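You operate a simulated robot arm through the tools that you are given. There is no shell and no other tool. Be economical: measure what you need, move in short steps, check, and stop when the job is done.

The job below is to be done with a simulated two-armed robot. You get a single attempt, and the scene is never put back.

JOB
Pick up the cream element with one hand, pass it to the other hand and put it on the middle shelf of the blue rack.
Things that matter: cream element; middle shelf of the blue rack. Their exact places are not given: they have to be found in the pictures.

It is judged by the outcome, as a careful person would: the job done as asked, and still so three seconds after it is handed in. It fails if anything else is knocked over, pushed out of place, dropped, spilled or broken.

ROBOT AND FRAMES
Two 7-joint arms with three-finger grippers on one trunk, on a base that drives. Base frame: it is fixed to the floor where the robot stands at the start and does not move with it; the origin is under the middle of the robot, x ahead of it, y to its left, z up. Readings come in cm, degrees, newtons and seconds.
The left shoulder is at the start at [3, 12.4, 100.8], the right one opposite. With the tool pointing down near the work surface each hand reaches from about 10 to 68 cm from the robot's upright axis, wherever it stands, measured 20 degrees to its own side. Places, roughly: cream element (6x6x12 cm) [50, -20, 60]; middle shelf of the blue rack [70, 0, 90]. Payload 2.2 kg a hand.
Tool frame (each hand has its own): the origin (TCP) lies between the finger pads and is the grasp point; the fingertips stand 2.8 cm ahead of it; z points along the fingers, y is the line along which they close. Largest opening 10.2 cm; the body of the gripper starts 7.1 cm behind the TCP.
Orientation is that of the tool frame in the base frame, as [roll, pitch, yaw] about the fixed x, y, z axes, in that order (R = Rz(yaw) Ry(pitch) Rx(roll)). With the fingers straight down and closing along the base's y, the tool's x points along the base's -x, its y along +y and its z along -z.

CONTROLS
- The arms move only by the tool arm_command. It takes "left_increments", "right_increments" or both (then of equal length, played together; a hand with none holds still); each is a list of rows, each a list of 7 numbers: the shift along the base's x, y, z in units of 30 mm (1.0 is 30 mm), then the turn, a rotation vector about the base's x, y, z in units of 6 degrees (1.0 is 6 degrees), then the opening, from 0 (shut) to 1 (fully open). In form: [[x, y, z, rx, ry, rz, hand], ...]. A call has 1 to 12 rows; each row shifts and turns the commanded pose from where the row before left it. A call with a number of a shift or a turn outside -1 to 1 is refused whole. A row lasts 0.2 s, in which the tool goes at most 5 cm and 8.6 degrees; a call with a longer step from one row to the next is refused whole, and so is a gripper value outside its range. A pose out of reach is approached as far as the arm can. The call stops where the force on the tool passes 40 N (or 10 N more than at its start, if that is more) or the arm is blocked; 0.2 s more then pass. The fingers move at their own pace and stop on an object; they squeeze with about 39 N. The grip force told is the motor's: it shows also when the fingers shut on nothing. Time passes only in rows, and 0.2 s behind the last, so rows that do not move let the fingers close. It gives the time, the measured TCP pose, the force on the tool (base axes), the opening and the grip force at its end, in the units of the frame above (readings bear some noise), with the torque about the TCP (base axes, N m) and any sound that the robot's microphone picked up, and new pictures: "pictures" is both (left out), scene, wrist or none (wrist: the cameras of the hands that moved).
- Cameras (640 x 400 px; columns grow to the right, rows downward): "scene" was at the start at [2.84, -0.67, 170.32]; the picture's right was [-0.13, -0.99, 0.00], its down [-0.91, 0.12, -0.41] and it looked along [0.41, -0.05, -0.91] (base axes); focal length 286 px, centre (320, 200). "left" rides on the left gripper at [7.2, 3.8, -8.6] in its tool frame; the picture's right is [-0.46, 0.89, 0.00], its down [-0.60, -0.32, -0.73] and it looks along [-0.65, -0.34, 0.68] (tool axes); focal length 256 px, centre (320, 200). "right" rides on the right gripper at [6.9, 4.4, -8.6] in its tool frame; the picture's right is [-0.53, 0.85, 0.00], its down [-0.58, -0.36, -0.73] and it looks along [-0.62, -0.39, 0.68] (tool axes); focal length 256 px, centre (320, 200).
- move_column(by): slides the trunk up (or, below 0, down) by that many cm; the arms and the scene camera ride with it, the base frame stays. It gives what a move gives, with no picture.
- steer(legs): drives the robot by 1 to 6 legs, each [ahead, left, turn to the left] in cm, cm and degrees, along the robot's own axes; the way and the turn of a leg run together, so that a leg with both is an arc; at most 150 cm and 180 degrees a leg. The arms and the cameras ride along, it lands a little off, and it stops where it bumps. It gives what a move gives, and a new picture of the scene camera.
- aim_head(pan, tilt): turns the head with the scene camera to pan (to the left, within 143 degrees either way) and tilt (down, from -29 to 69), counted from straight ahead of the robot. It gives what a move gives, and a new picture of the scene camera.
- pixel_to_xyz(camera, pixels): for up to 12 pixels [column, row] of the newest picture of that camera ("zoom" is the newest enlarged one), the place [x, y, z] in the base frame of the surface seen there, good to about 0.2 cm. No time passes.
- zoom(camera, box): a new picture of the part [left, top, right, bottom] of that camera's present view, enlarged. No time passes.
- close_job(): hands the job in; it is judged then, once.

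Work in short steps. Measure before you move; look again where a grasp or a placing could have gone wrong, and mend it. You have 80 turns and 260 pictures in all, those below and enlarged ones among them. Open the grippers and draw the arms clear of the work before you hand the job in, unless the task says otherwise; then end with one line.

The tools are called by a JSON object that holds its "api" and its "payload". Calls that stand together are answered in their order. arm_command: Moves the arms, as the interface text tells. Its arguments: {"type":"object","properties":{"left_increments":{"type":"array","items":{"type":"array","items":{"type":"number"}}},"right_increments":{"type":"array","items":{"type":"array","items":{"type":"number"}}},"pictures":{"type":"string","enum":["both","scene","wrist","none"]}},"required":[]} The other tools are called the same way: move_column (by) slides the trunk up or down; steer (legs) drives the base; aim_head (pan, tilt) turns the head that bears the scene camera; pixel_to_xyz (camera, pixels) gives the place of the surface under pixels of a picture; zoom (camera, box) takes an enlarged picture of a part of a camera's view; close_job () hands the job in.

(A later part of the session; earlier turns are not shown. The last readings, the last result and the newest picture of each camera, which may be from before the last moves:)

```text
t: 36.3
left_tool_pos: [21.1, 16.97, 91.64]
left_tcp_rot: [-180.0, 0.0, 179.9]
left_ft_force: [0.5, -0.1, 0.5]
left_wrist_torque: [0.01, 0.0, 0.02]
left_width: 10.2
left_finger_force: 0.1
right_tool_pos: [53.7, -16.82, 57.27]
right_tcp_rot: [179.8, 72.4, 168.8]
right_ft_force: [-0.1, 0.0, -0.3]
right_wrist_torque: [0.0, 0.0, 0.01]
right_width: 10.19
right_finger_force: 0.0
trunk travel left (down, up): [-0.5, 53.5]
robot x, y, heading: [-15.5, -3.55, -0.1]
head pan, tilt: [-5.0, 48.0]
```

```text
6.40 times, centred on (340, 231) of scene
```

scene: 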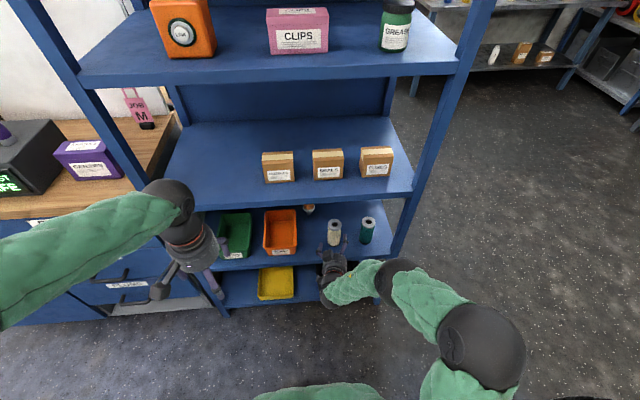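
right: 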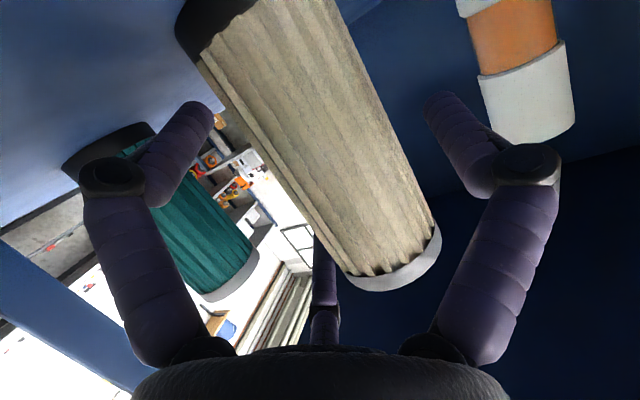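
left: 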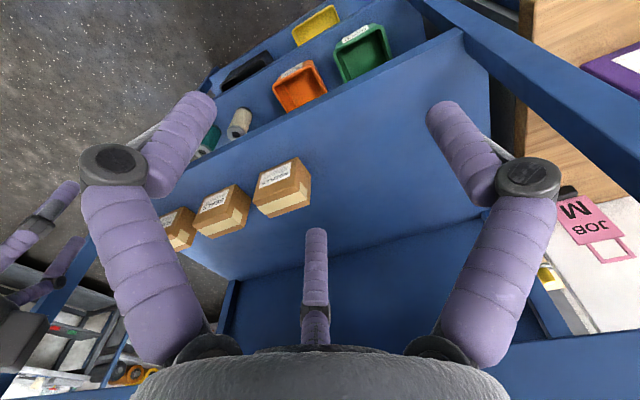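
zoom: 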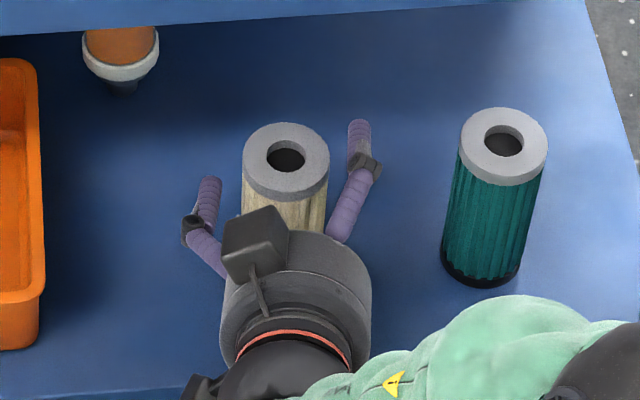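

The cylinder sits between the fingers without contact. Closing now.

{"api": "arm_command", "payload": {"right_increments": [[0, 0, 0, 0, 0, 0, 0.8], [0, 0, 0, 0, 0, 0, 0.65], [0, 0, 0, 0, 0, 0, 0.5], [0, 0, 0, 0, 0, 0, 0.3], [0, 0, 0, 0, 0, 0, 0], [0, 0, 0, 0, 0, 0, 0]], "pictures": "wrist"}}

{"api": "zoom", "payload": {"camera": "scene", "box": [290, 200, 390, 262]}}

```text
t: 37.7
left_tool_pos: [21.13, 16.95, 91.61]
left_tcp_rot: [-180.0, 0.0, 179.8]
left_ft_force: [-0.4, 0.1, -0.3]
left_wrist_torque: [0.0, 0.03, 0.02]
left_width: 10.18
left_finger_force: 0.1
right_tool_pos: [53.79, -16.89, 57.09]
right_tcp_rot: [179.9, 72.5, 168.8]
right_ft_force: [-0.5, -0.3, 0.4]
right_wrist_torque: [0.0, 0.02, -0.01]
right_width: 7.03
right_finger_force: 39.1
trunk travel left (down, up): [-0.5, 53.5]
robot x, y, heading: [-15.15, -3.44, -0.2]
head pan, tilt: [-5.0, 48.0]
```

right: 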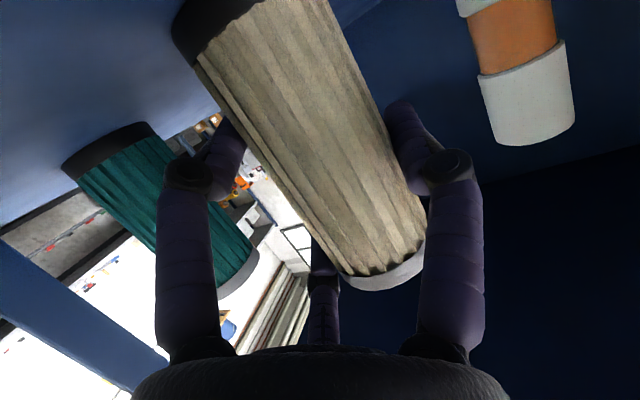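

```text
6.40 times, centred on (340, 231) of scene
```

zoom: 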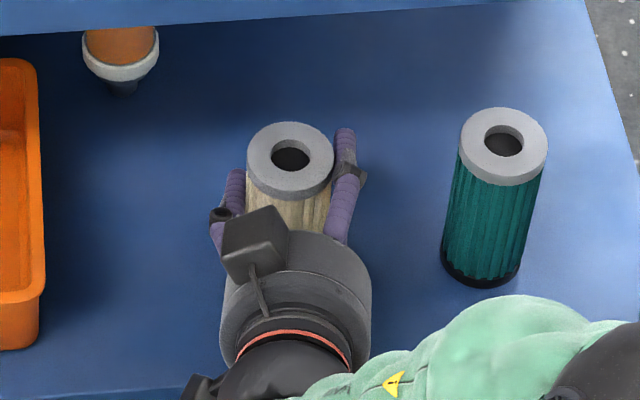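

It's gripped at 39 N and still upright. I'll lift it 2.5 cm and check.

{"api": "arm_command", "payload": {"right_increments": [[0, 0, 0.4, 0, 0, 0, 0], [0, 0, 0.5, 0, 0, 0, 0], [0, 0, 0, 0, 0, 0, 0]], "pictures": "wrist"}}

{"api": "zoom", "payload": {"camera": "scene", "box": [290, 200, 390, 262]}}

```text
t: 38.5
left_tool_pos: [21.11, 16.87, 91.67]
left_tcp_rot: [180.0, -0.1, 179.9]
left_ft_force: [0.3, 0.5, -0.6]
left_wrist_torque: [0.01, 0.0, 0.0]
left_width: 10.2
left_finger_force: 0.1
right_tool_pos: [53.85, -16.64, 60.01]
right_tcp_rot: [-180.0, 72.5, 168.8]
right_ft_force: [0.0, -0.4, -1.7]
right_wrist_torque: [-0.03, 0.02, 0.01]
right_width: 7.02
right_finger_force: 39.1
trunk travel left (down, up): [-0.5, 53.5]
robot x, y, heading: [-15.28, -3.15, -0.3]
head pan, tilt: [-5.0, 48.0]
```

right: 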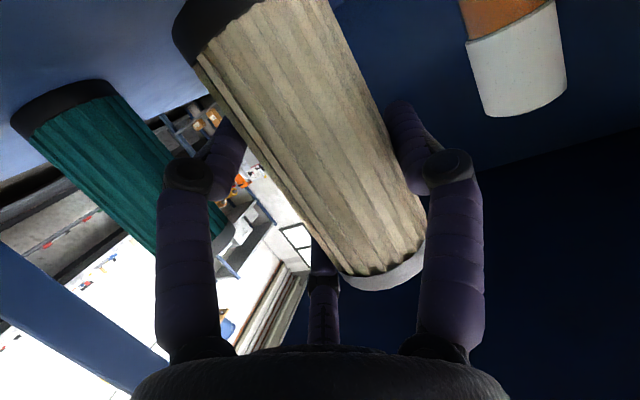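

```text
6.40 times, centred on (340, 231) of scene
```

zoom: 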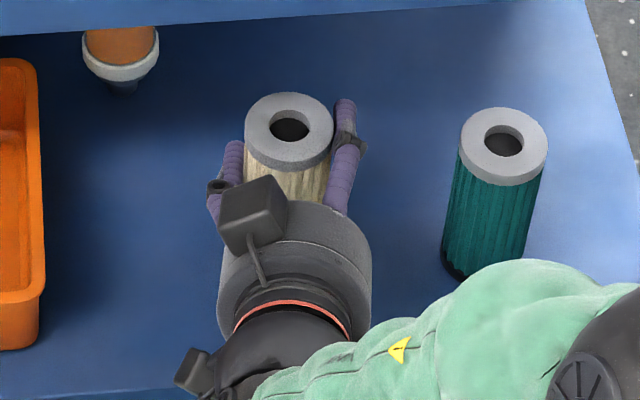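

It's held firmly, so I'll withdraw straight back out of the rack.

{"api": "arm_command", "payload": {"right_increments": [[-0.6, 0.118, 0, 0, 0, 0, 0], [-0.8, 0.155, 0, 0, 0, 0, 0], [-0.8, 0.155, 0, 0, 0, 0, 0], [-0.8, 0.155, 0, 0, 0, 0, 0], [-0.8, 0.155, 0, 0, 0, 0, 0], [-0.8, 0.155, 0, 0, 0, 0, 0], [0, 0, 0, 0, 0, 0, 0]], "pictures": "scene"}}

```text
t: 40.1
left_tool_pos: [21.18, 17.1, 91.54]
left_tcp_rot: [-179.9, 0.0, 179.8]
left_ft_force: [0.7, 0.0, -0.3]
left_wrist_torque: [-0.04, -0.02, 0.02]
left_width: 10.21
left_finger_force: 0.0
right_tool_pos: [40.15, -13.85, 60.14]
right_tcp_rot: [179.9, 72.5, 168.7]
right_ft_force: [-0.3, 0.8, -1.8]
right_wrist_torque: [-0.01, -0.01, 0.0]
right_width: 7.0
right_finger_force: 39.0
trunk travel left (down, up): [-0.5, 53.5]
robot x, y, heading: [-15.66, -3.28, -0.5]
head pan, tilt: [-5.0, 48.0]
```

scene: 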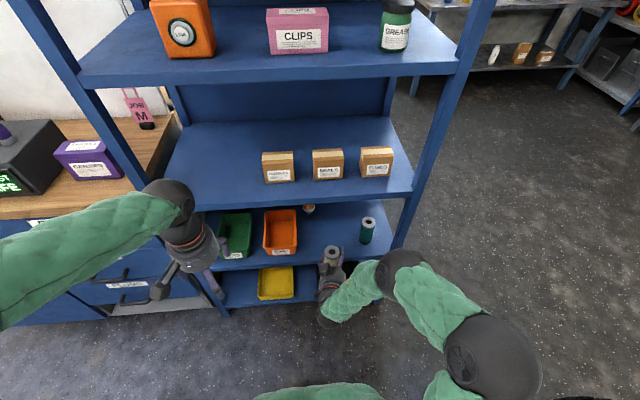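

It's out with the element in hand. I'll drive back 14 cm for room and raise the trunk 22 cm for the handover.

{"api": "steer", "payload": {"legs": [[-14, 0, 0]]}}

{"api": "move_column", "payload": {"by": 22}}

{"api": "aim_head", "payload": {"pan": 0, "tilt": 60}}

```text
t: 41.5
left_tool_pos: [6.85, 16.92, 91.62]
left_tcp_rot: [180.0, -0.2, 179.8]
left_ft_force: [-0.2, 0.5, 0.7]
left_wrist_torque: [0.0, -0.02, -0.02]
left_width: 10.21
left_finger_force: 0.1
right_tool_pos: [25.95, -13.73, 60.1]
right_tcp_rot: [179.8, 72.4, 168.9]
right_ft_force: [-0.4, 0.4, -1.8]
right_wrist_torque: [0.0, 0.02, 0.0]
right_width: 7.02
right_finger_force: 38.8
trunk travel left (down, up): [-0.5, 53.5]
robot x, y, heading: [-29.4, -3.65, 0.1]
head pan, tilt: [-5.0, 48.0]
```

scene: 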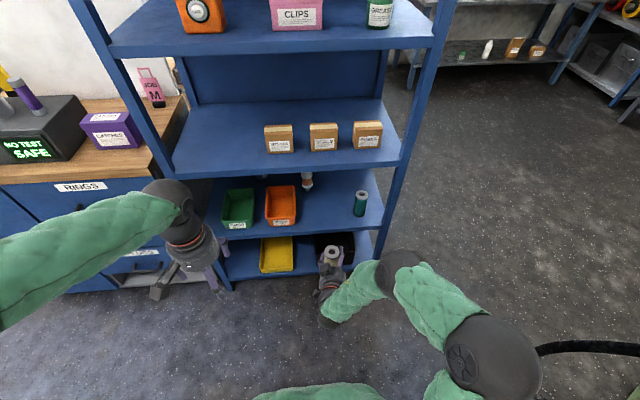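

```text
t: 43.8
left_tool_pos: [6.9, 17.07, 113.58]
left_tcp_rot: [-180.0, 0.0, 179.8]
left_ft_force: [0.3, 0.1, -0.3]
left_wrist_torque: [-0.02, -0.01, 0.0]
left_width: 10.21
left_finger_force: 0.1
right_tool_pos: [25.93, -13.79, 81.93]
right_tcp_rot: [180.0, 72.3, 169.0]
right_ft_force: [-0.6, 0.4, -2.0]
right_wrist_torque: [0.0, 0.0, 0.01]
right_width: 7.0
right_finger_force: 38.7
trunk travel left (down, up): [-22.5, 31.5]
robot x, y, heading: [-29.66, -3.01, -0.1]
head pan, tilt: [-5.0, 48.0]
```

```text
t: 44.5
left_tool_pos: [6.93, 17.01, 113.66]
left_tcp_rot: [180.0, 0.0, 179.9]
left_ft_force: [-0.2, 0.8, 0.9]
left_wrist_torque: [-0.02, -0.02, 0.01]
left_width: 10.22
left_finger_force: 0.1
right_tool_pos: [25.97, -13.71, 82.12]
right_tcp_rot: [179.9, 72.5, 169.0]
right_ft_force: [-0.5, 0.0, -1.6]
right_wrist_torque: [-0.01, 0.03, -0.01]
right_width: 6.99
right_finger_force: 39.2
trunk travel left (down, up): [-22.5, 31.5]
robot x, y, heading: [-29.86, -3.67, -0.0]
head pan, tilt: [0.0, 60.0]
```

scene: 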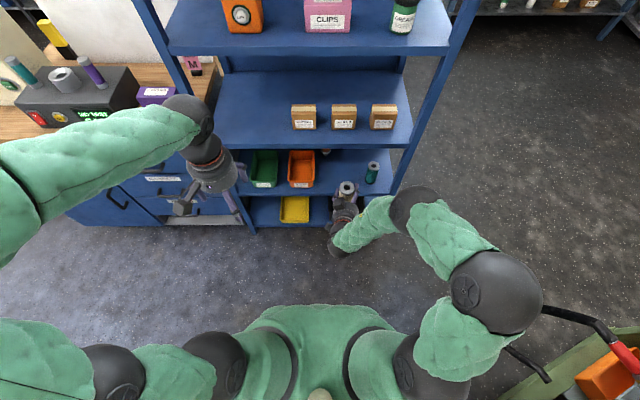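

There's plenty of space now. I'll bring the right hand up and inward while yawing it left, in small steps, to see how far it can turn.

{"api": "arm_command", "payload": {"right_increments": [[0, 0, 0.5, 0, 0, 0.8, 0], [0, 0, 0.5, 0, 0, 0.8, 0], [0, 0, 0.5, 0, 0, 0.8, 0], [0, 0, 0.5, 0, 0, 0.8, 0], [0, 0, 0.5, 0, 0, 0.8, 0], [0, 0, 0.5, 0, 0, 0.8, 0], [0, 0, 0, 0, 0, 0.8, 0], [0, 0, 0, 0, 0, 0.8, 0]], "pictures": "scene"}}

```text
t: 46.3
left_tool_pos: [6.85, 17.2, 113.67]
left_tcp_rot: [180.0, 0.0, 179.9]
left_ft_force: [0.6, 0.0, 0.0]
left_wrist_torque: [0.01, -0.01, 0.01]
left_width: 10.2
left_finger_force: 0.0
right_tool_pos: [24.23, -8.49, 87.89]
right_tcp_rot: [-178.6, 71.7, -177.0]
right_ft_force: [-0.7, 0.0, -2.2]
right_wrist_torque: [-0.01, -0.01, 0.02]
right_width: 6.98
right_finger_force: 39.3
right hand out of reach, approached as far as the arm can: row 2, 3, 4, 5, 6, 7, 8
trunk travel left (down, up): [-22.5, 31.5]
robot x, y, heading: [-29.63, -3.31, -0.1]
head pan, tilt: [0.0, 60.0]
```

scene: 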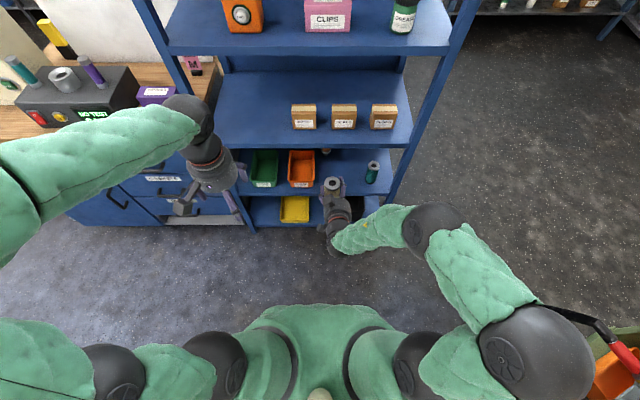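

The right hand's yaw left is limited. The alternative is to roll the right hand about its pointing axis so the element lies sideways; the left hand then takes it from above with its fingers interleaved. First I'll check the elbow against the cart hose.

{"api": "pixel_to_xyz", "payload": {"camera": "scene", "pixels": [[560, 313], [600, 330], [575, 330], [560, 350], [615, 350], [620, 375], [520, 310], [333, 184]]}}

{"api": "arm_command", "payload": {"right_increments": [[0, 0, 0, 0.5, 0.03, -0.16, 0], [0, 0, 0, 0.9, 0.05, -0.3, 0], [0, 0, 0, 0.9, 0.05, -0.3, 0], [0, 0, 0, 0.9, 0.05, -0.3, 0]], "pictures": "scene"}}

```text
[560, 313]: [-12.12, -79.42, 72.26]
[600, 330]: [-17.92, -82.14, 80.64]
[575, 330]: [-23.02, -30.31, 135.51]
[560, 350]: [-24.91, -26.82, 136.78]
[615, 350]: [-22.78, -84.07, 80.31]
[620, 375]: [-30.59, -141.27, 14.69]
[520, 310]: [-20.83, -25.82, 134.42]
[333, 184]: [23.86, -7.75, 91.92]
```

```text
t: 47.3
left_tool_pos: [6.86, 17.01, 113.65]
left_tcp_rot: [180.0, 0.0, 179.9]
left_ft_force: [0.2, -0.1, 0.0]
left_wrist_torque: [0.02, -0.01, -0.05]
left_width: 10.18
left_finger_force: 0.1
right_tool_pos: [24.0, -8.6, 87.84]
right_tcp_rot: [139.7, 65.0, 138.3]
right_ft_force: [-0.1, 0.6, -1.5]
right_wrist_torque: [0.01, 0.0, 0.0]
right_width: 6.97
right_finger_force: 39.1
right hand out of reach, approached as far as the arm can: row 4
trunk travel left (down, up): [-22.5, 31.5]
robot x, y, heading: [-29.9, -3.02, -0.2]
head pan, tilt: [0.0, 60.0]
```

scene: 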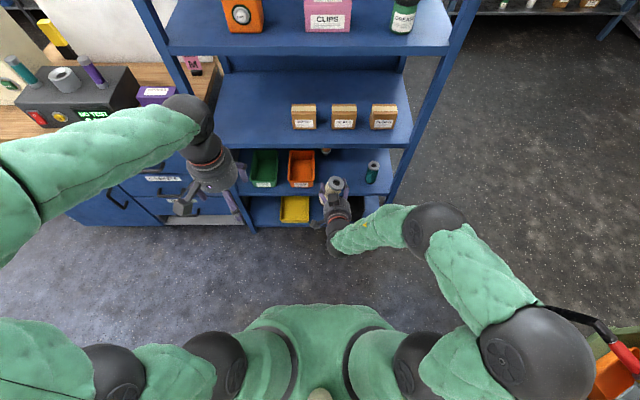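

The elbow is far from the cart (y≈-27 against -80). The wrist limit comes from the forearm sloping steeply down, so I'll raise the hand relative to the shoulder and then continue the roll.

{"api": "arm_command", "payload": {"right_increments": [[0.2, -0.2, 0.8, 0, 0, 0, 0], [0.2, -0.2, 0.8, 0, 0, 0, 0], [0.2, -0.2, 0.8, 0, 0, 0, 0], [0.2, -0.2, 0.8, 0, 0, 0, 0], [0.2, 0, 0.8, 0, 0, 0, 0], [0, 0, 0, 0.9, 0.05, -0.3, 0], [0, 0, 0, 0.9, 0.05, -0.3, 0], [0, 0, 0, 0.9, 0.05, -0.3, 0], [0, 0, 0, 0.9, 0.05, -0.3, 0]], "pictures": "scene"}}

```text
t: 49.3
left_tool_pos: [6.77, 17.04, 113.62]
left_tcp_rot: [180.0, -0.1, 179.9]
left_ft_force: [0.2, -0.2, 0.5]
left_wrist_torque: [-0.04, -0.03, 0.01]
left_width: 10.2
left_finger_force: 0.0
right_tool_pos: [28.38, -8.49, 105.06]
right_tcp_rot: [120.6, 46.8, 114.4]
right_ft_force: [-0.7, -0.4, -0.7]
right_wrist_torque: [-0.03, -0.01, -0.01]
right_width: 6.99
right_finger_force: 38.9
right hand out of reach, approached as far as the arm can: row 7, 8, 9
trunk travel left (down, up): [-22.5, 31.5]
robot x, y, heading: [-29.63, -3.3, -0.1]
head pan, tilt: [0.0, 60.0]
```

scene: 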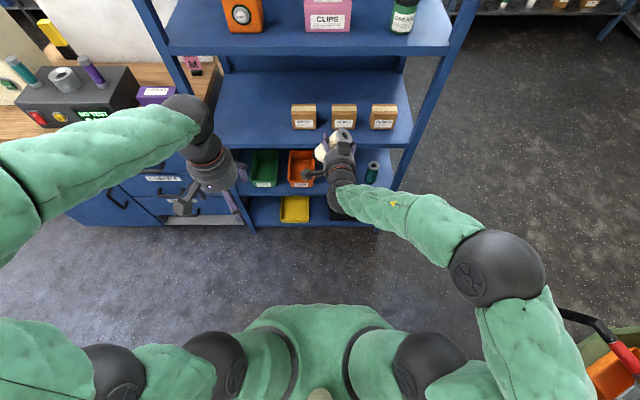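

The roll is now about 43°. I'll try raising a bit more and moving outward while rolling, to see whether the limit shifts.

{"api": "arm_command", "payload": {"right_increments": [[0, -0.5, 0.5, 0, 0, 0, 0], [0, -0.5, 0.5, 0, 0, 0, 0], [0, -0.5, 0.5, 0, 0, 0, 0], [0, -0.5, 0.5, 0, 0, 0, 0], [0, 0, 0, 0.9, 0.02, -0.33, 0], [0, 0, 0, 0.9, 0.02, -0.33, 0], [0, 0, 0, 0.9, 0.02, -0.33, 0]], "pictures": "none"}}

```text
t: 50.9
left_tool_pos: [6.76, 17.07, 113.65]
left_tcp_rot: [-180.0, 0.0, 179.9]
left_ft_force: [0.3, -0.2, 0.0]
left_wrist_torque: [-0.01, -0.01, 0.01]
left_width: 10.23
left_finger_force: 0.1
right_tool_pos: [28.35, -13.7, 113.79]
right_tcp_rot: [113.5, 31.0, 103.9]
right_ft_force: [-0.6, 0.3, -2.6]
right_wrist_torque: [-0.01, 0.0, 0.01]
right_width: 6.98
right_finger_force: 38.9
right hand out of reach, approached as far as the arm can: row 6, 7
trunk travel left (down, up): [-22.5, 31.5]
robot x, y, heading: [-29.64, -3.21, 0.1]
head pan, tilt: [0.0, 60.0]
```

The roll is about 57° now, which is enough: the left hand can come from upper left, pointing down-right. I'll bring the right hand closer to the body centre so the left can reach it.

{"api": "arm_command", "payload": {"right_increments": [[-0.6, 0.3, 0, 0, 0, 0, 0], [-0.6, 0.3, 0, 0, 0, 0, 0], [-0.6, 0.3, 0, 0, 0, 0, 0], [-0.6, 0.3, 0, 0, 0, 0, 0], [-0.6, 0.3, 0, 0, 0, 0, 0]], "pictures": "scene"}}

```text
t: 52.1
left_tool_pos: [6.79, 16.95, 113.62]
left_tcp_rot: [-180.0, 0.1, 179.9]
left_ft_force: [-0.5, -0.1, 0.3]
left_wrist_torque: [-0.03, -0.03, 0.01]
left_width: 10.21
left_finger_force: 0.0
right_tool_pos: [19.6, -9.12, 113.64]
right_tcp_rot: [112.7, 31.1, 103.7]
right_ft_force: [-0.9, 0.1, -1.5]
right_wrist_torque: [0.0, -0.01, 0.01]
right_width: 6.98
right_finger_force: 39.2
trunk travel left (down, up): [-22.5, 31.5]
robot x, y, heading: [-29.91, -3.35, -0.0]
head pan, tilt: [0.0, 60.0]
```

scene: 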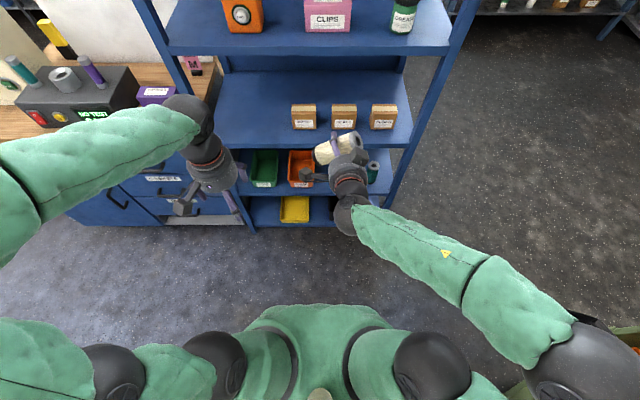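

No limits hit. Now I'll measure the element's actual position and direction in the right hand.

{"api": "zoom", "payload": {"camera": "scene", "box": [290, 115, 400, 185]}}

{"api": "pixel_to_xyz", "payload": {"camera": "scene", "pixels": [[590, 330], [600, 370], [600, 318], [630, 335], [480, 270], [420, 240]]}}

```text
5.71 times, centred on (345, 150) of scene
```

zoom: 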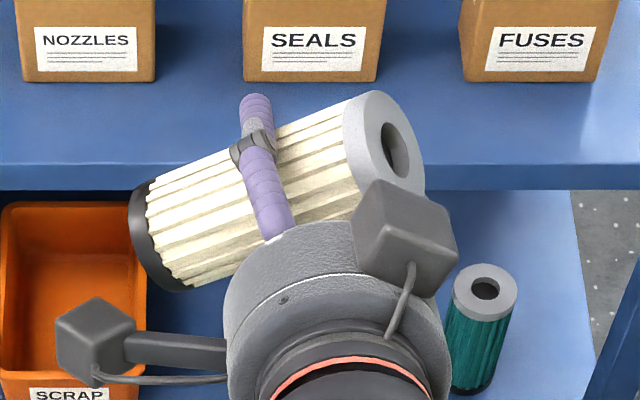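

```text
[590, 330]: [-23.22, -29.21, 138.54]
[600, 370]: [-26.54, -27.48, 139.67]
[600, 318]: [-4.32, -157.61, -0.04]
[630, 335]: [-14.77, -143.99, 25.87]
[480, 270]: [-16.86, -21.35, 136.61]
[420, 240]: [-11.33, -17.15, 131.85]
```

Clear view: finger A lies over the middle of the element, with the two end regions free. I'll measure the element surface, cap and camera boxes.

{"api": "pixel_to_xyz", "payload": {"camera": "zoom", "pixels": [[150, 205], [180, 282], [165, 240], [345, 100], [355, 105], [350, 160], [385, 95], [420, 170], [410, 215], [440, 260], [255, 110], [90, 320]]}}

{"api": "pixel_to_xyz", "payload": {"camera": "zoom", "pixels": [[215, 200], [210, 180], [230, 255], [310, 120], [310, 170], [315, 210], [270, 190], [285, 225], [260, 140], [250, 290], [375, 190], [330, 250]]}}

```text
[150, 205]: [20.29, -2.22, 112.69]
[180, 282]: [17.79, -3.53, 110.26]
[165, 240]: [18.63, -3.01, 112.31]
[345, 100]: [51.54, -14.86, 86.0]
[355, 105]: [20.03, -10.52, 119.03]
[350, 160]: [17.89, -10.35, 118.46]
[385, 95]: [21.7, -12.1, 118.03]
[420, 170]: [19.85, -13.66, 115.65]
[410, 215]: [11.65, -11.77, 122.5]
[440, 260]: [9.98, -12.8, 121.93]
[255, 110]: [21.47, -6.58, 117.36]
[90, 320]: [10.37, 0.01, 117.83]
```

```text
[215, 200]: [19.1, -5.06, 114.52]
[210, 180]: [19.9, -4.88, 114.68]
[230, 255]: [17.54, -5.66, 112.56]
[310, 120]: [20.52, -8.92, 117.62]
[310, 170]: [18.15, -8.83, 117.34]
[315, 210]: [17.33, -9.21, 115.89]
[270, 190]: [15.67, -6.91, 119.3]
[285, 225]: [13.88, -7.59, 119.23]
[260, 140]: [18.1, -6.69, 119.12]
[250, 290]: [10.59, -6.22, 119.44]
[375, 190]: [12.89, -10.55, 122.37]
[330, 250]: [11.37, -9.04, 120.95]
```

The element model fits: axis point P0≈(19.65,-8.4,114.6), top direction e≈(-0.09,-0.80,0.59). The left hand will come from above-left, straddling finger A. I'll check the camera box near the approach and re-measure the left hand's own finger geometry.

{"api": "pixel_to_xyz", "payload": {"camera": "zoom", "pixels": [[370, 190], [383, 184], [358, 245], [365, 225], [452, 232], [432, 276], [395, 262], [456, 245], [418, 210], [380, 260], [238, 150], [275, 150]]}}

{"api": "pixel_to_xyz", "payload": {"camera": "left", "pixels": [[110, 150], [110, 180], [85, 165], [205, 105], [160, 190], [530, 175], [440, 110], [316, 235], [300, 310], [330, 310], [190, 140], [140, 260]]}}

```text
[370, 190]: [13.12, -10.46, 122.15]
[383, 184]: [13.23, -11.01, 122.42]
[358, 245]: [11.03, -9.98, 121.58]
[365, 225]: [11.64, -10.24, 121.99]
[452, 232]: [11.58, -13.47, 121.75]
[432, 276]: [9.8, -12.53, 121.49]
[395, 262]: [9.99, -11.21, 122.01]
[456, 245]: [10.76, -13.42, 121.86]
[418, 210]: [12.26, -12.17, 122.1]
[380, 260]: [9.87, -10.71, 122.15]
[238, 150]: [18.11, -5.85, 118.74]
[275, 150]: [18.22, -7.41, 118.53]
```

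```text
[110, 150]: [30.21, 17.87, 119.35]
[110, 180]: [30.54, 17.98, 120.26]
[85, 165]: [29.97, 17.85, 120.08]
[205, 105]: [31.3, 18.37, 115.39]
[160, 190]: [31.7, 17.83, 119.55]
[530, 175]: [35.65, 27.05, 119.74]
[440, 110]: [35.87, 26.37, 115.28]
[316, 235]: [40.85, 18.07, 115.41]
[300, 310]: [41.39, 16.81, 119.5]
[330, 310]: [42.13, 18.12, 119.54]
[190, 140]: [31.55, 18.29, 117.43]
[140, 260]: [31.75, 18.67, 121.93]
```

The geometry is settled: the left target axis points to (-0.30,-0.27,-0.91), at TCP (18.6,-8.35,115.05). I'll first raise and turn the left hand at a safe distance.

{"api": "arm_command", "payload": {"left_increments": [[0.3, -0.1, 0.48, -0.251, -0.016, -0.949, 1], [0.3, -0.1, 0.48, -0.251, -0.016, -0.949, 1], [0.3, -0.1, 0.48, -0.251, -0.016, -0.949, 1], [0.3, -0.1, 0.48, -0.251, -0.016, -0.949, 1], [0.3, -0.1, 0.48, -0.251, -0.016, -0.949, 1], [0.3, -0.1, 0.48, -0.251, -0.016, -0.949, 1], [0.3, -0.1, 0.48, -0.251, -0.016, -0.949, 1], [0.3, -0.1, 0.48, -0.251, -0.016, -0.949, 1], [0.3, -0.1, 0.48, -0.251, -0.016, -0.949, 1], [0.3, -0.1, 0.48, -0.251, -0.016, -0.949, 1]]}}

```text
t: 54.3
left_tool_pos: [15.82, 13.92, 128.21]
left_tcp_rot: [-167.6, 7.7, 123.4]
left_ft_force: [0.3, -0.4, 1.3]
left_wrist_torque: [0.01, 0.01, -0.02]
left_width: 10.19
left_finger_force: 0.0
right_tool_pos: [19.64, -9.28, 113.56]
right_tcp_rot: [112.6, 31.1, 103.6]
right_ft_force: [0.8, -0.1, -1.0]
right_wrist_torque: [-0.01, 0.03, -0.02]
right_width: 6.99
right_finger_force: 38.8
trunk travel left (down, up): [-22.5, 31.5]
robot x, y, heading: [-29.73, -3.42, -0.3]
head pan, tilt: [0.0, 60.0]
```

scene: 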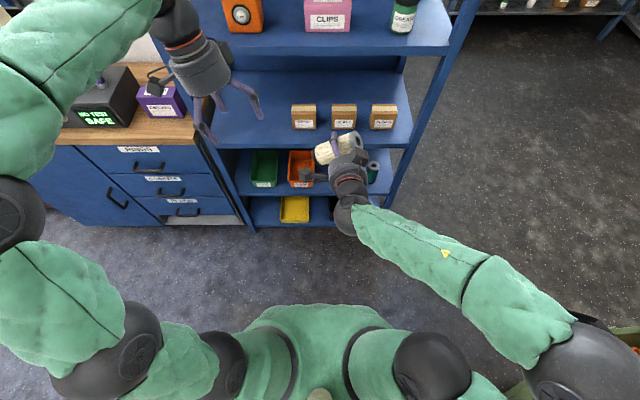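
left: 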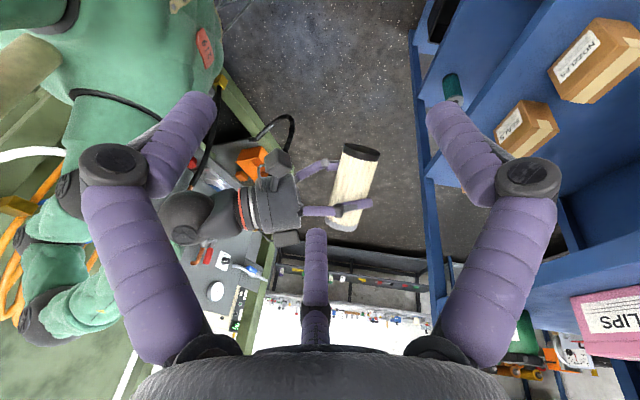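

Reachable so far. I'll finish the rotation and move over to the standoff point 14 cm back along the approach line.

{"api": "arm_command", "payload": {"left_increments": [[0.29, -0.75, 0.05, -0.251, -0.016, -0.949, 1], [0.29, -0.75, 0.05, -0.251, -0.016, -0.949, 1], [0.29, -0.75, 0.05, -0.251, -0.016, -0.949, 1], [0.29, -0.75, 0, -0.251, -0.016, -0.949, 1], [0.29, -0.75, 0, -0.251, -0.016, -0.949, 1], [0.29, -0.75, 0, -0.251, -0.016, -0.949, 1], [0.29, -0.75, 0, -0.251, -0.016, -0.949, 1], [0.29, -0.75, 0, -0.251, -0.016, -0.949, 1], [0, 0, 0, 0, 0, 0, 0.86]]}}

```text
t: 56.3
left_tool_pos: [22.7, -3.84, 128.57]
left_tcp_rot: [-166.2, 19.5, 78.2]
left_ft_force: [-0.3, -0.1, 0.7]
left_wrist_torque: [0.02, 0.03, 0.03]
left_width: 8.78
left_finger_force: 0.1
right_tool_pos: [19.65, -9.16, 113.67]
right_tcp_rot: [112.8, 31.2, 103.6]
right_ft_force: [0.6, -0.4, -1.1]
right_wrist_torque: [-0.05, -0.01, 0.01]
right_width: 6.98
right_finger_force: 39.0
trunk travel left (down, up): [-22.5, 31.5]
robot x, y, heading: [-29.47, -3.05, -0.4]
head pan, tilt: [0.0, 60.0]
```

scene: 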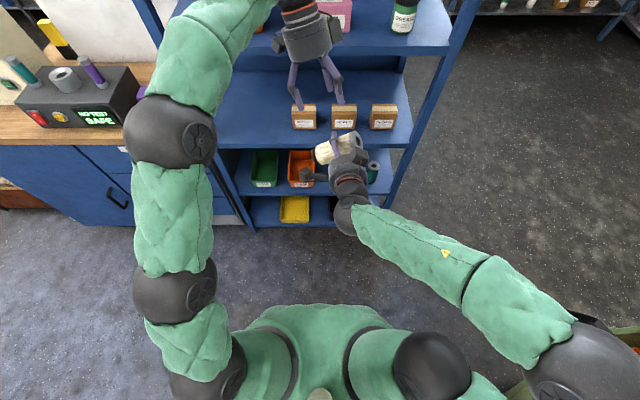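
left: 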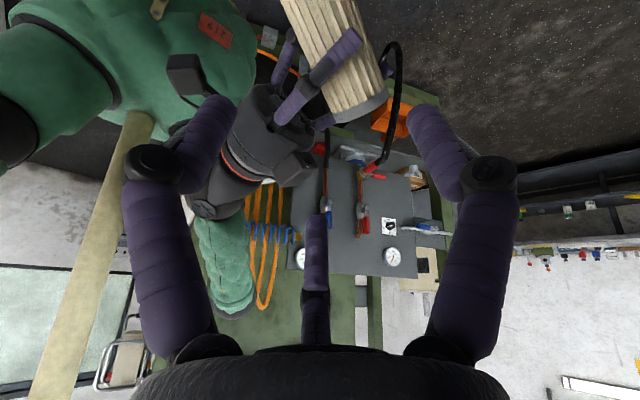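

The orientation is right. I'll correct the small lateral error and advance 8 cm along the approach axis, then check.

{"api": "arm_command", "payload": {"left_increments": [[0.1, -0.17, 0, 0, 0, 0, 0.86], [-0.2, -0.18, -0.61, 0, 0, 0, 0.86], [-0.2, -0.18, -0.61, 0, 0, 0, 0.86], [-0.2, -0.18, -0.61, 0, 0, 0, 0.86], [-0.2, -0.18, -0.61, 0, 0, 0, 0.86], [0, 0, 0, 0, 0, 0, 0.86]]}}

{"api": "zoom", "payload": {"camera": "scene", "box": [270, 90, 410, 180]}}

```text
t: 57.7
left_tool_pos: [20.6, -6.55, 120.98]
left_tcp_rot: [-166.2, 19.6, 78.2]
left_ft_force: [-0.5, -0.3, 0.4]
left_wrist_torque: [0.01, 0.01, 0.0]
left_width: 8.76
left_finger_force: 0.1
right_tool_pos: [19.68, -9.16, 113.71]
right_tcp_rot: [112.6, 31.0, 103.7]
right_ft_force: [-0.4, -0.3, -1.3]
right_wrist_torque: [-0.03, 0.01, -0.06]
right_width: 7.0
right_finger_force: 38.7
trunk travel left (down, up): [-22.5, 31.5]
robot x, y, heading: [-29.41, -3.06, -0.0]
head pan, tilt: [0.0, 60.0]
```

scene: 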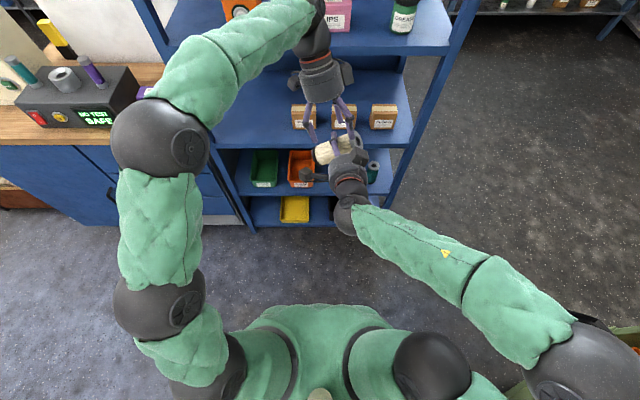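
left: 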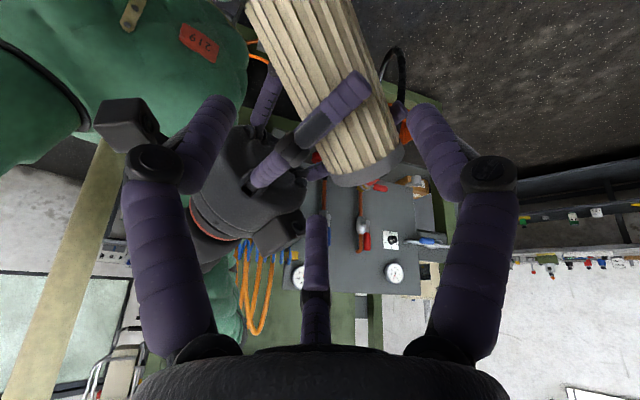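

```text
4.44 times, centred on (340, 135) of scene
```

zoom: 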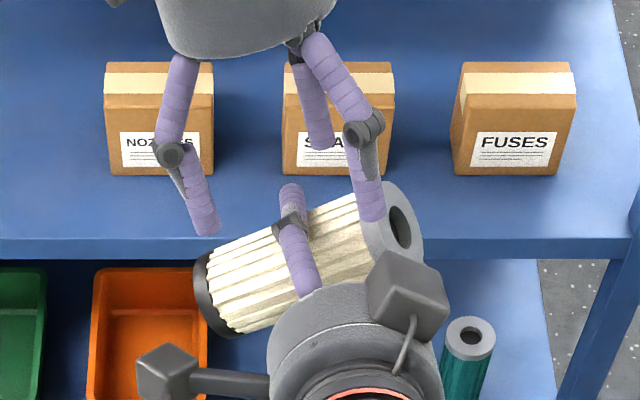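

Alignment looks right: B is heading to the bottom end, C to the cap, with right-hand finger A between them. I'll advance 3.2 cm and look again.

{"api": "arm_command", "payload": {"left_increments": [[-0.16, -0.14, -0.49, 0, 0, 0, 0.86], [-0.16, -0.14, -0.49, 0, 0, 0, 0.86], [0, 0, 0, 0, 0, 0, 0.86]], "pictures": "wrist"}}

{"api": "zoom", "payload": {"camera": "scene", "box": [290, 105, 390, 170]}}

```text
t: 58.5
left_tool_pos: [19.64, -7.31, 117.87]
left_tcp_rot: [-166.2, 19.5, 78.3]
left_ft_force: [-0.1, -0.7, -0.7]
left_wrist_torque: [0.01, 0.03, -0.03]
left_width: 8.76
left_finger_force: 0.0
right_tool_pos: [19.67, -9.19, 113.69]
right_tcp_rot: [112.7, 31.1, 103.6]
right_ft_force: [0.6, 0.1, -1.0]
right_wrist_torque: [-0.02, -0.02, -0.01]
right_width: 6.99
right_finger_force: 38.9
trunk travel left (down, up): [-22.5, 31.5]
robot x, y, heading: [-29.58, -3.61, -0.1]
head pan, tilt: [0.0, 60.0]
```

left: 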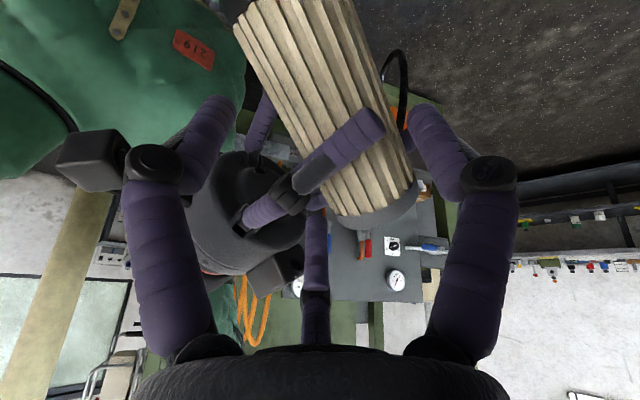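

```text
6.15 times, centred on (340, 138) of scene
```

zoom: 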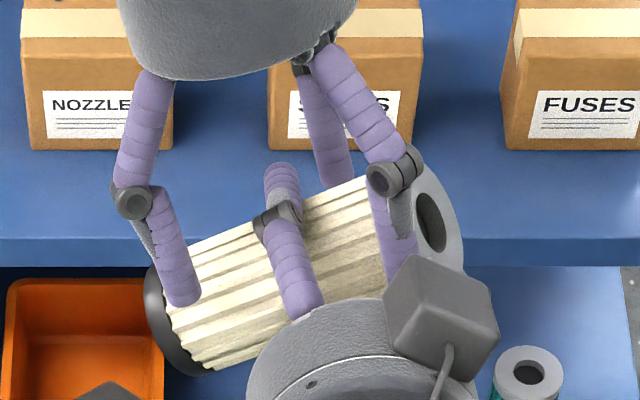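

Clear on all sides so far. I'll make the final 2.8 cm in small steps.

{"api": "arm_command", "payload": {"left_increments": [[-0.1, -0.09, -0.29, 0, 0, 0, 0.86], [-0.1, -0.09, -0.29, 0, 0, 0, 0.86], [-0.11, -0.12, -0.29, 0, 0, 0, 0.86], [0, 0, 0, 0, 0, 0, 0.86]], "pictures": "wrist"}}

{"api": "zoom", "payload": {"camera": "scene", "box": [290, 105, 390, 170]}}

```text
t: 59.5
left_tool_pos: [18.91, -8.27, 115.5]
left_tcp_rot: [-166.2, 19.5, 78.2]
left_ft_force: [0.2, 3.5, 3.1]
left_wrist_torque: [-0.09, 0.16, -0.15]
left_width: 8.85
left_finger_force: 0.6
right_tool_pos: [19.67, -9.18, 113.59]
right_tcp_rot: [112.7, 31.1, 103.7]
right_ft_force: [0.1, -3.8, -5.2]
right_wrist_torque: [0.15, -0.19, 0.14]
right_width: 7.0
right_finger_force: 39.0
trunk travel left (down, up): [-22.5, 31.5]
robot x, y, heading: [-30.04, -3.2, -0.0]
head pan, tilt: [0.0, 60.0]
```

left: 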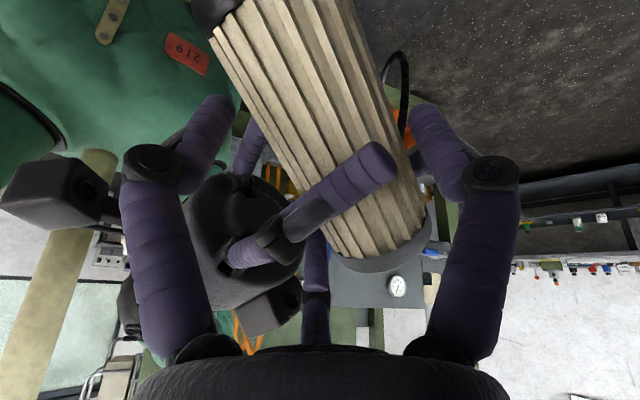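

```text
6.15 times, centred on (340, 138) of scene
```

zoom: 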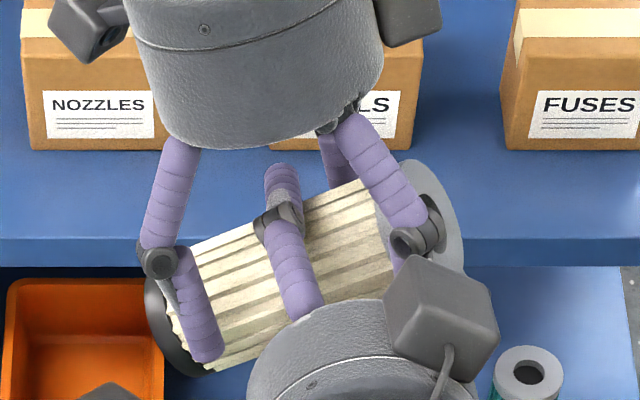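

A light 5 N touch: the tip of left finger C is near the right palm. I'll back off 0.4 cm (the axis then sits 1 cm past TCP, which is fine) and close the left hand.

{"api": "arm_command", "payload": {"left_increments": [[0.04, 0.035, 0.122, 0, 0, 0, 0.86], [0, 0, 0, 0, 0, 0, 0.8], [0, 0, 0, 0, 0, 0, 0.74], [0, 0, 0, 0, 0, 0, 0.7], [0, 0, 0, 0, 0, 0, 0.6], [0, 0, 0, 0, 0, 0, 0.3], [0, 0, 0, 0, 0, 0, 0], [0, 0, 0, 0, 0, 0, 0]], "pictures": "wrist"}}

{"api": "zoom", "payload": {"camera": "scene", "box": [290, 105, 390, 170]}}

```text
t: 61.3
left_tool_pos: [19.13, -8.11, 115.98]
left_tcp_rot: [-166.5, 19.4, 78.2]
left_ft_force: [32.3, -4.9, -7.2]
left_wrist_torque: [0.17, -0.45, 0.02]
left_width: 7.13
left_finger_force: 39.2
right_tool_pos: [19.67, -9.1, 113.55]
right_tcp_rot: [112.8, 31.1, 103.9]
right_ft_force: [-32.5, 5.5, 5.9]
right_wrist_torque: [-0.21, -0.23, 0.26]
right_width: 7.01
right_finger_force: 39.1
trunk travel left (down, up): [-22.5, 31.5]
robot x, y, heading: [-29.59, -3.31, -0.0]
head pan, tilt: [0.0, 60.0]
```

left: 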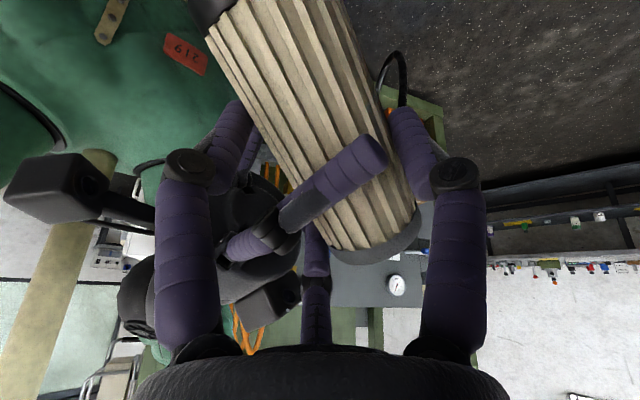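

```text
6.15 times, centred on (340, 138) of scene
```

zoom: 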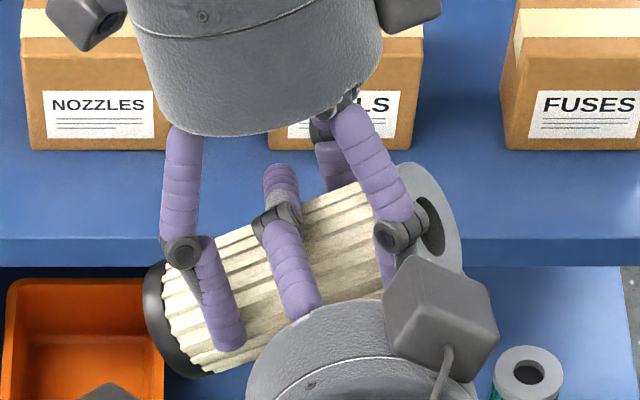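

The left is gripping (width 7.13, 39 N), with 32 N of internal strain along x. I'll relax it by easing the left hand 3 mm forward.

{"api": "arm_command", "payload": {"left_increments": [[0.1, -0.015, -0.02, 0, 0, 0, 0], [0, 0, 0, 0, 0, 0, 0]], "pictures": "none"}}

```text
t: 61.9
left_tool_pos: [19.23, -8.35, 115.94]
left_tcp_rot: [-166.0, 19.5, 78.1]
left_ft_force: [1.2, 1.9, 3.2]
left_wrist_torque: [0.05, -0.62, -0.51]
left_width: 7.16
left_finger_force: 38.6
right_tool_pos: [19.64, -9.3, 113.46]
right_tcp_rot: [112.9, 31.2, 103.7]
right_ft_force: [-1.7, -2.8, -3.9]
right_wrist_torque: [-0.1, 0.57, 0.54]
right_width: 6.99
right_finger_force: 39.3
trunk travel left (down, up): [-22.5, 31.5]
robot x, y, heading: [-29.51, -3.44, 0.1]
head pan, tilt: [0.0, 60.0]
```

The strain is gone. I'll open the right hand just enough to free the element.

{"api": "arm_command", "payload": {"right_increments": [[0, 0, 0, 0, 0, 0, 0.75], [0, 0, 0, 0, 0, 0, 0.82], [0, 0, 0, 0, 0, 0, 0.88], [0, 0, 0, 0, 0, 0, 0.88]], "pictures": "wrist"}}

{"api": "zoom", "payload": {"camera": "scene", "box": [290, 105, 390, 170]}}

```text
t: 62.9
left_tool_pos: [19.3, -8.4, 115.89]
left_tcp_rot: [-166.2, 19.5, 78.2]
left_ft_force: [-0.9, -0.2, 0.1]
left_wrist_torque: [-0.02, 0.0, -0.03]
left_width: 7.14
left_finger_force: 39.5
right_tool_pos: [19.68, -9.15, 113.76]
right_tcp_rot: [112.7, 31.0, 103.7]
right_ft_force: [0.6, 0.1, 0.4]
right_wrist_torque: [0.02, 0.0, -0.02]
right_width: 8.98
right_finger_force: 0.0
trunk travel left (down, up): [-22.5, 31.5]
robot x, y, heading: [-29.47, -3.34, -0.0]
head pan, tilt: [0.0, 60.0]
```

right: 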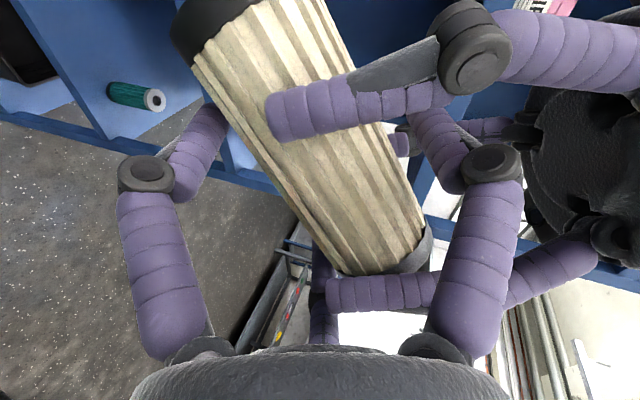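

```text
6.15 times, centred on (340, 138) of scene
```

zoom: 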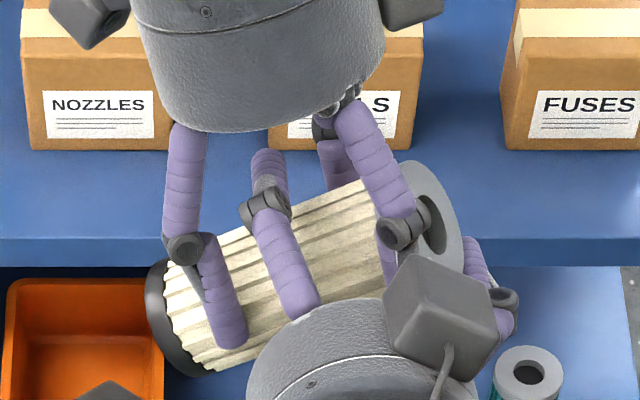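

The left holds alone with no strain. I'll retract the right hand along its own axis.

{"api": "arm_command", "payload": {"right_increments": [[-0.32, -0.01, 0.11, 0, 0, 0, 0.88], [-0.47, -0.012, 0.165, 0, 0, 0, 0.88], [-0.63, -0.017, 0.22, 0, 0, 0, 0.88], [-0.63, -0.017, 0.22, 0, 0, 0, 0.88], [-0.63, -0.017, 0.22, 0, 0, 0, 0.88], [-0.63, -0.017, 0.22, 0, 0, 0, 0.88], [-0.63, -0.2, 0.1, 0, 0, 0, 0.88]], "pictures": "scene"}}

```text
t: 64.5
left_tool_pos: [19.25, -8.38, 115.9]
left_tcp_rot: [-166.4, 19.4, 78.3]
left_ft_force: [-0.8, -0.1, 0.4]
left_wrist_torque: [-0.04, -0.02, -0.01]
left_width: 7.13
left_finger_force: 39.5
right_tool_pos: [7.59, -10.15, 117.47]
right_tcp_rot: [112.7, 31.1, 103.8]
right_ft_force: [-0.3, -0.8, 0.4]
right_wrist_torque: [0.0, 0.01, 0.0]
right_width: 8.99
right_finger_force: 0.0
trunk travel left (down, up): [-22.5, 31.5]
robot x, y, heading: [-29.51, -3.59, 0.0]
head pan, tilt: [0.0, 60.0]
```

scene: 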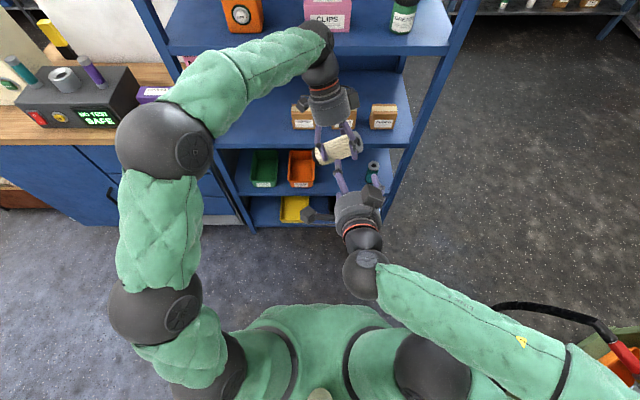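

The element is with the left hand. I'll now move the left hand left and up while undoing its yaw turn, and hold the right still.

{"api": "arm_command", "payload": {"left_increments": [[0, 0.5, 0.15, 0, 0, 0, 0], [0, 0.8, 0.15, 0.251, 0.016, 0.949, 0], [0, 0.8, 0.15, 0.251, 0.016, 0.949, 0], [0, 0.8, 0.15, 0.251, 0.016, 0.949, 0], [0, 0.8, 0.15, 0.251, 0.016, 0.949, 0], [0, 0.8, 0.15, 0.251, 0.016, 0.949, 0], [0, 0.8, 0.15, 0.251, 0.016, 0.949, 0], [0, 0.8, 0.15, 0.251, 0.016, 0.949, 0], [0, 0.8, 0.15, 0.251, 0.016, 0.949, 0], [0, 0.8, 0.15, 0.251, 0.016, 0.949, 0], [0, 0.8, 0.15, 0.251, 0.016, 0.949, 0], [0, 0.8, 0, 0.251, 0.016, 0.949, 0]], "pictures": "scene"}}

```text
t: 67.1
left_tool_pos: [19.13, 19.84, 121.01]
left_tcp_rot: [-170.4, 4.2, 140.4]
left_ft_force: [-0.4, -0.1, -1.5]
left_wrist_torque: [-0.01, -0.03, 0.01]
left_width: 7.12
left_finger_force: 39.1
right_tool_pos: [7.79, -10.07, 117.53]
right_tcp_rot: [112.8, 31.2, 103.7]
right_ft_force: [0.7, 0.6, 0.4]
right_wrist_torque: [-0.02, 0.0, -0.01]
right_width: 9.0
right_finger_force: 0.0
trunk travel left (down, up): [-22.5, 31.5]
robot x, y, heading: [-29.73, -3.63, 0.1]
head pan, tilt: [0.0, 60.0]
```

scene: 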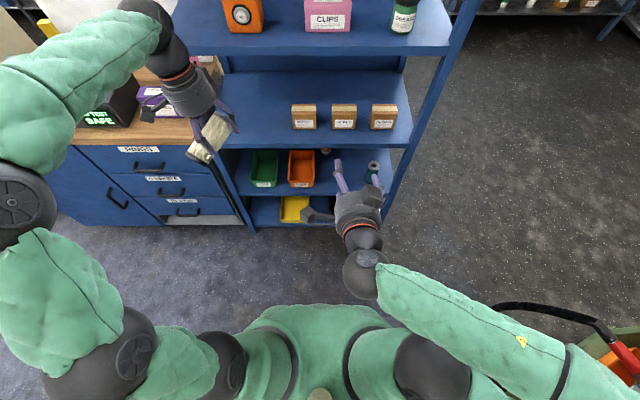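

The element is held steady. I'll finish undoing the yaw, then pitch the left hand forward.

{"api": "arm_command", "payload": {"left_increments": [[0, 0, 0, 0.24, 0.015, 0.9, 0], [0, 0, 0, 0.24, 0.015, 0.9, 0], [0, 0, 0, 0.24, 0.015, 0.9, 0], [0, 0, 0, 0.24, 0.015, 0.9, 0], [0, 0, 0, 0.24, 0.015, 0.9, 0], [0, 0, 0, 0.24, 0.015, 0.9, 0], [0, 0, 0, 0.24, 0.015, 0.9, 0], [0, 0, 0, 0, -1, 0, 0], [0, 0, -0.2, 0, -1, 0, 0], [0, 0, -0.2, 0, -1, 0, 0], [0, 0, -0.2, 0, -1, 0, 0], [0, 0, -0.2, 0, -1, 0, 0]], "pictures": "none"}}

{"api": "arm_command", "payload": {"left_increments": [[0, 0, -0.2, 0, -1, 0, 0], [0, 0, -0.4, 0, -1, 0, 0], [0, 0, -0.4, 0, -1, 0, 0], [0, 0, -0.4, 0, -1, 0, 0], [0, 0, -0.4, 0, -1, 0, 0], [0, 0, -0.4, 0, -1, 0, 0], [0, 0, -0.4, 0, -1, 0, 0]], "pictures": "both"}}

```text
t: 69.7
left_tool_pos: [19.31, 19.7, 118.58]
left_tcp_rot: [179.3, 30.2, 177.5]
left_ft_force: [-1.2, -0.1, -0.6]
left_wrist_torque: [-0.02, -0.01, -0.04]
left_width: 7.12
left_finger_force: 38.9
right_tool_pos: [7.54, -10.14, 117.52]
right_tcp_rot: [112.8, 31.1, 103.6]
right_ft_force: [0.1, 0.0, 0.5]
right_wrist_torque: [0.01, -0.02, -0.02]
right_width: 8.99
right_finger_force: 0.1
trunk travel left (down, up): [-22.5, 31.5]
robot x, y, heading: [-29.69, -3.22, -0.4]
head pan, tilt: [0.0, 60.0]
```

```text
t: 71.3
left_tool_pos: [18.74, 20.04, 112.29]
left_tcp_rot: [173.1, 65.3, 174.7]
left_ft_force: [-0.4, 0.4, -2.1]
left_wrist_torque: [0.0, 0.0, 0.01]
left_width: 7.16
left_finger_force: 39.0
left hand out of reach, approached as far as the arm can: row 6, 7
right_tool_pos: [7.78, -10.04, 117.63]
right_tcp_rot: [112.6, 31.0, 103.7]
right_ft_force: [1.6, -0.3, -1.0]
right_wrist_torque: [0.02, -0.01, 0.0]
right_width: 8.98
right_finger_force: 0.1
trunk travel left (down, up): [-22.5, 31.5]
robot x, y, heading: [-29.29, -3.41, -0.0]
head pan, tilt: [0.0, 60.0]
```

scene: 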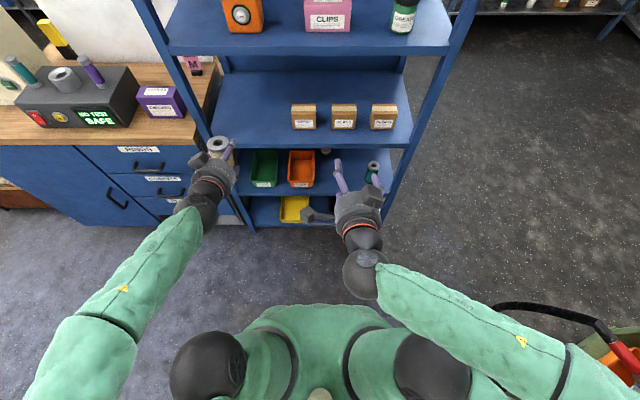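
left: 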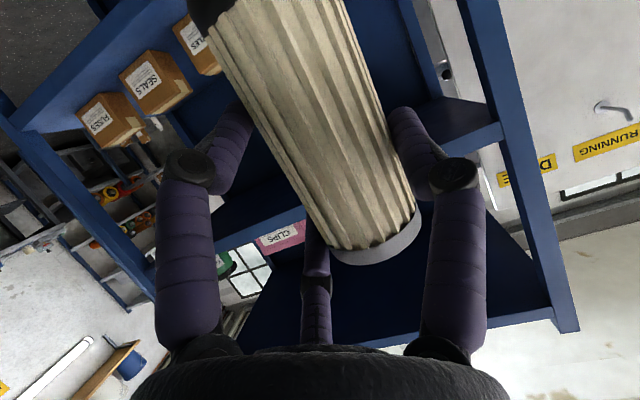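

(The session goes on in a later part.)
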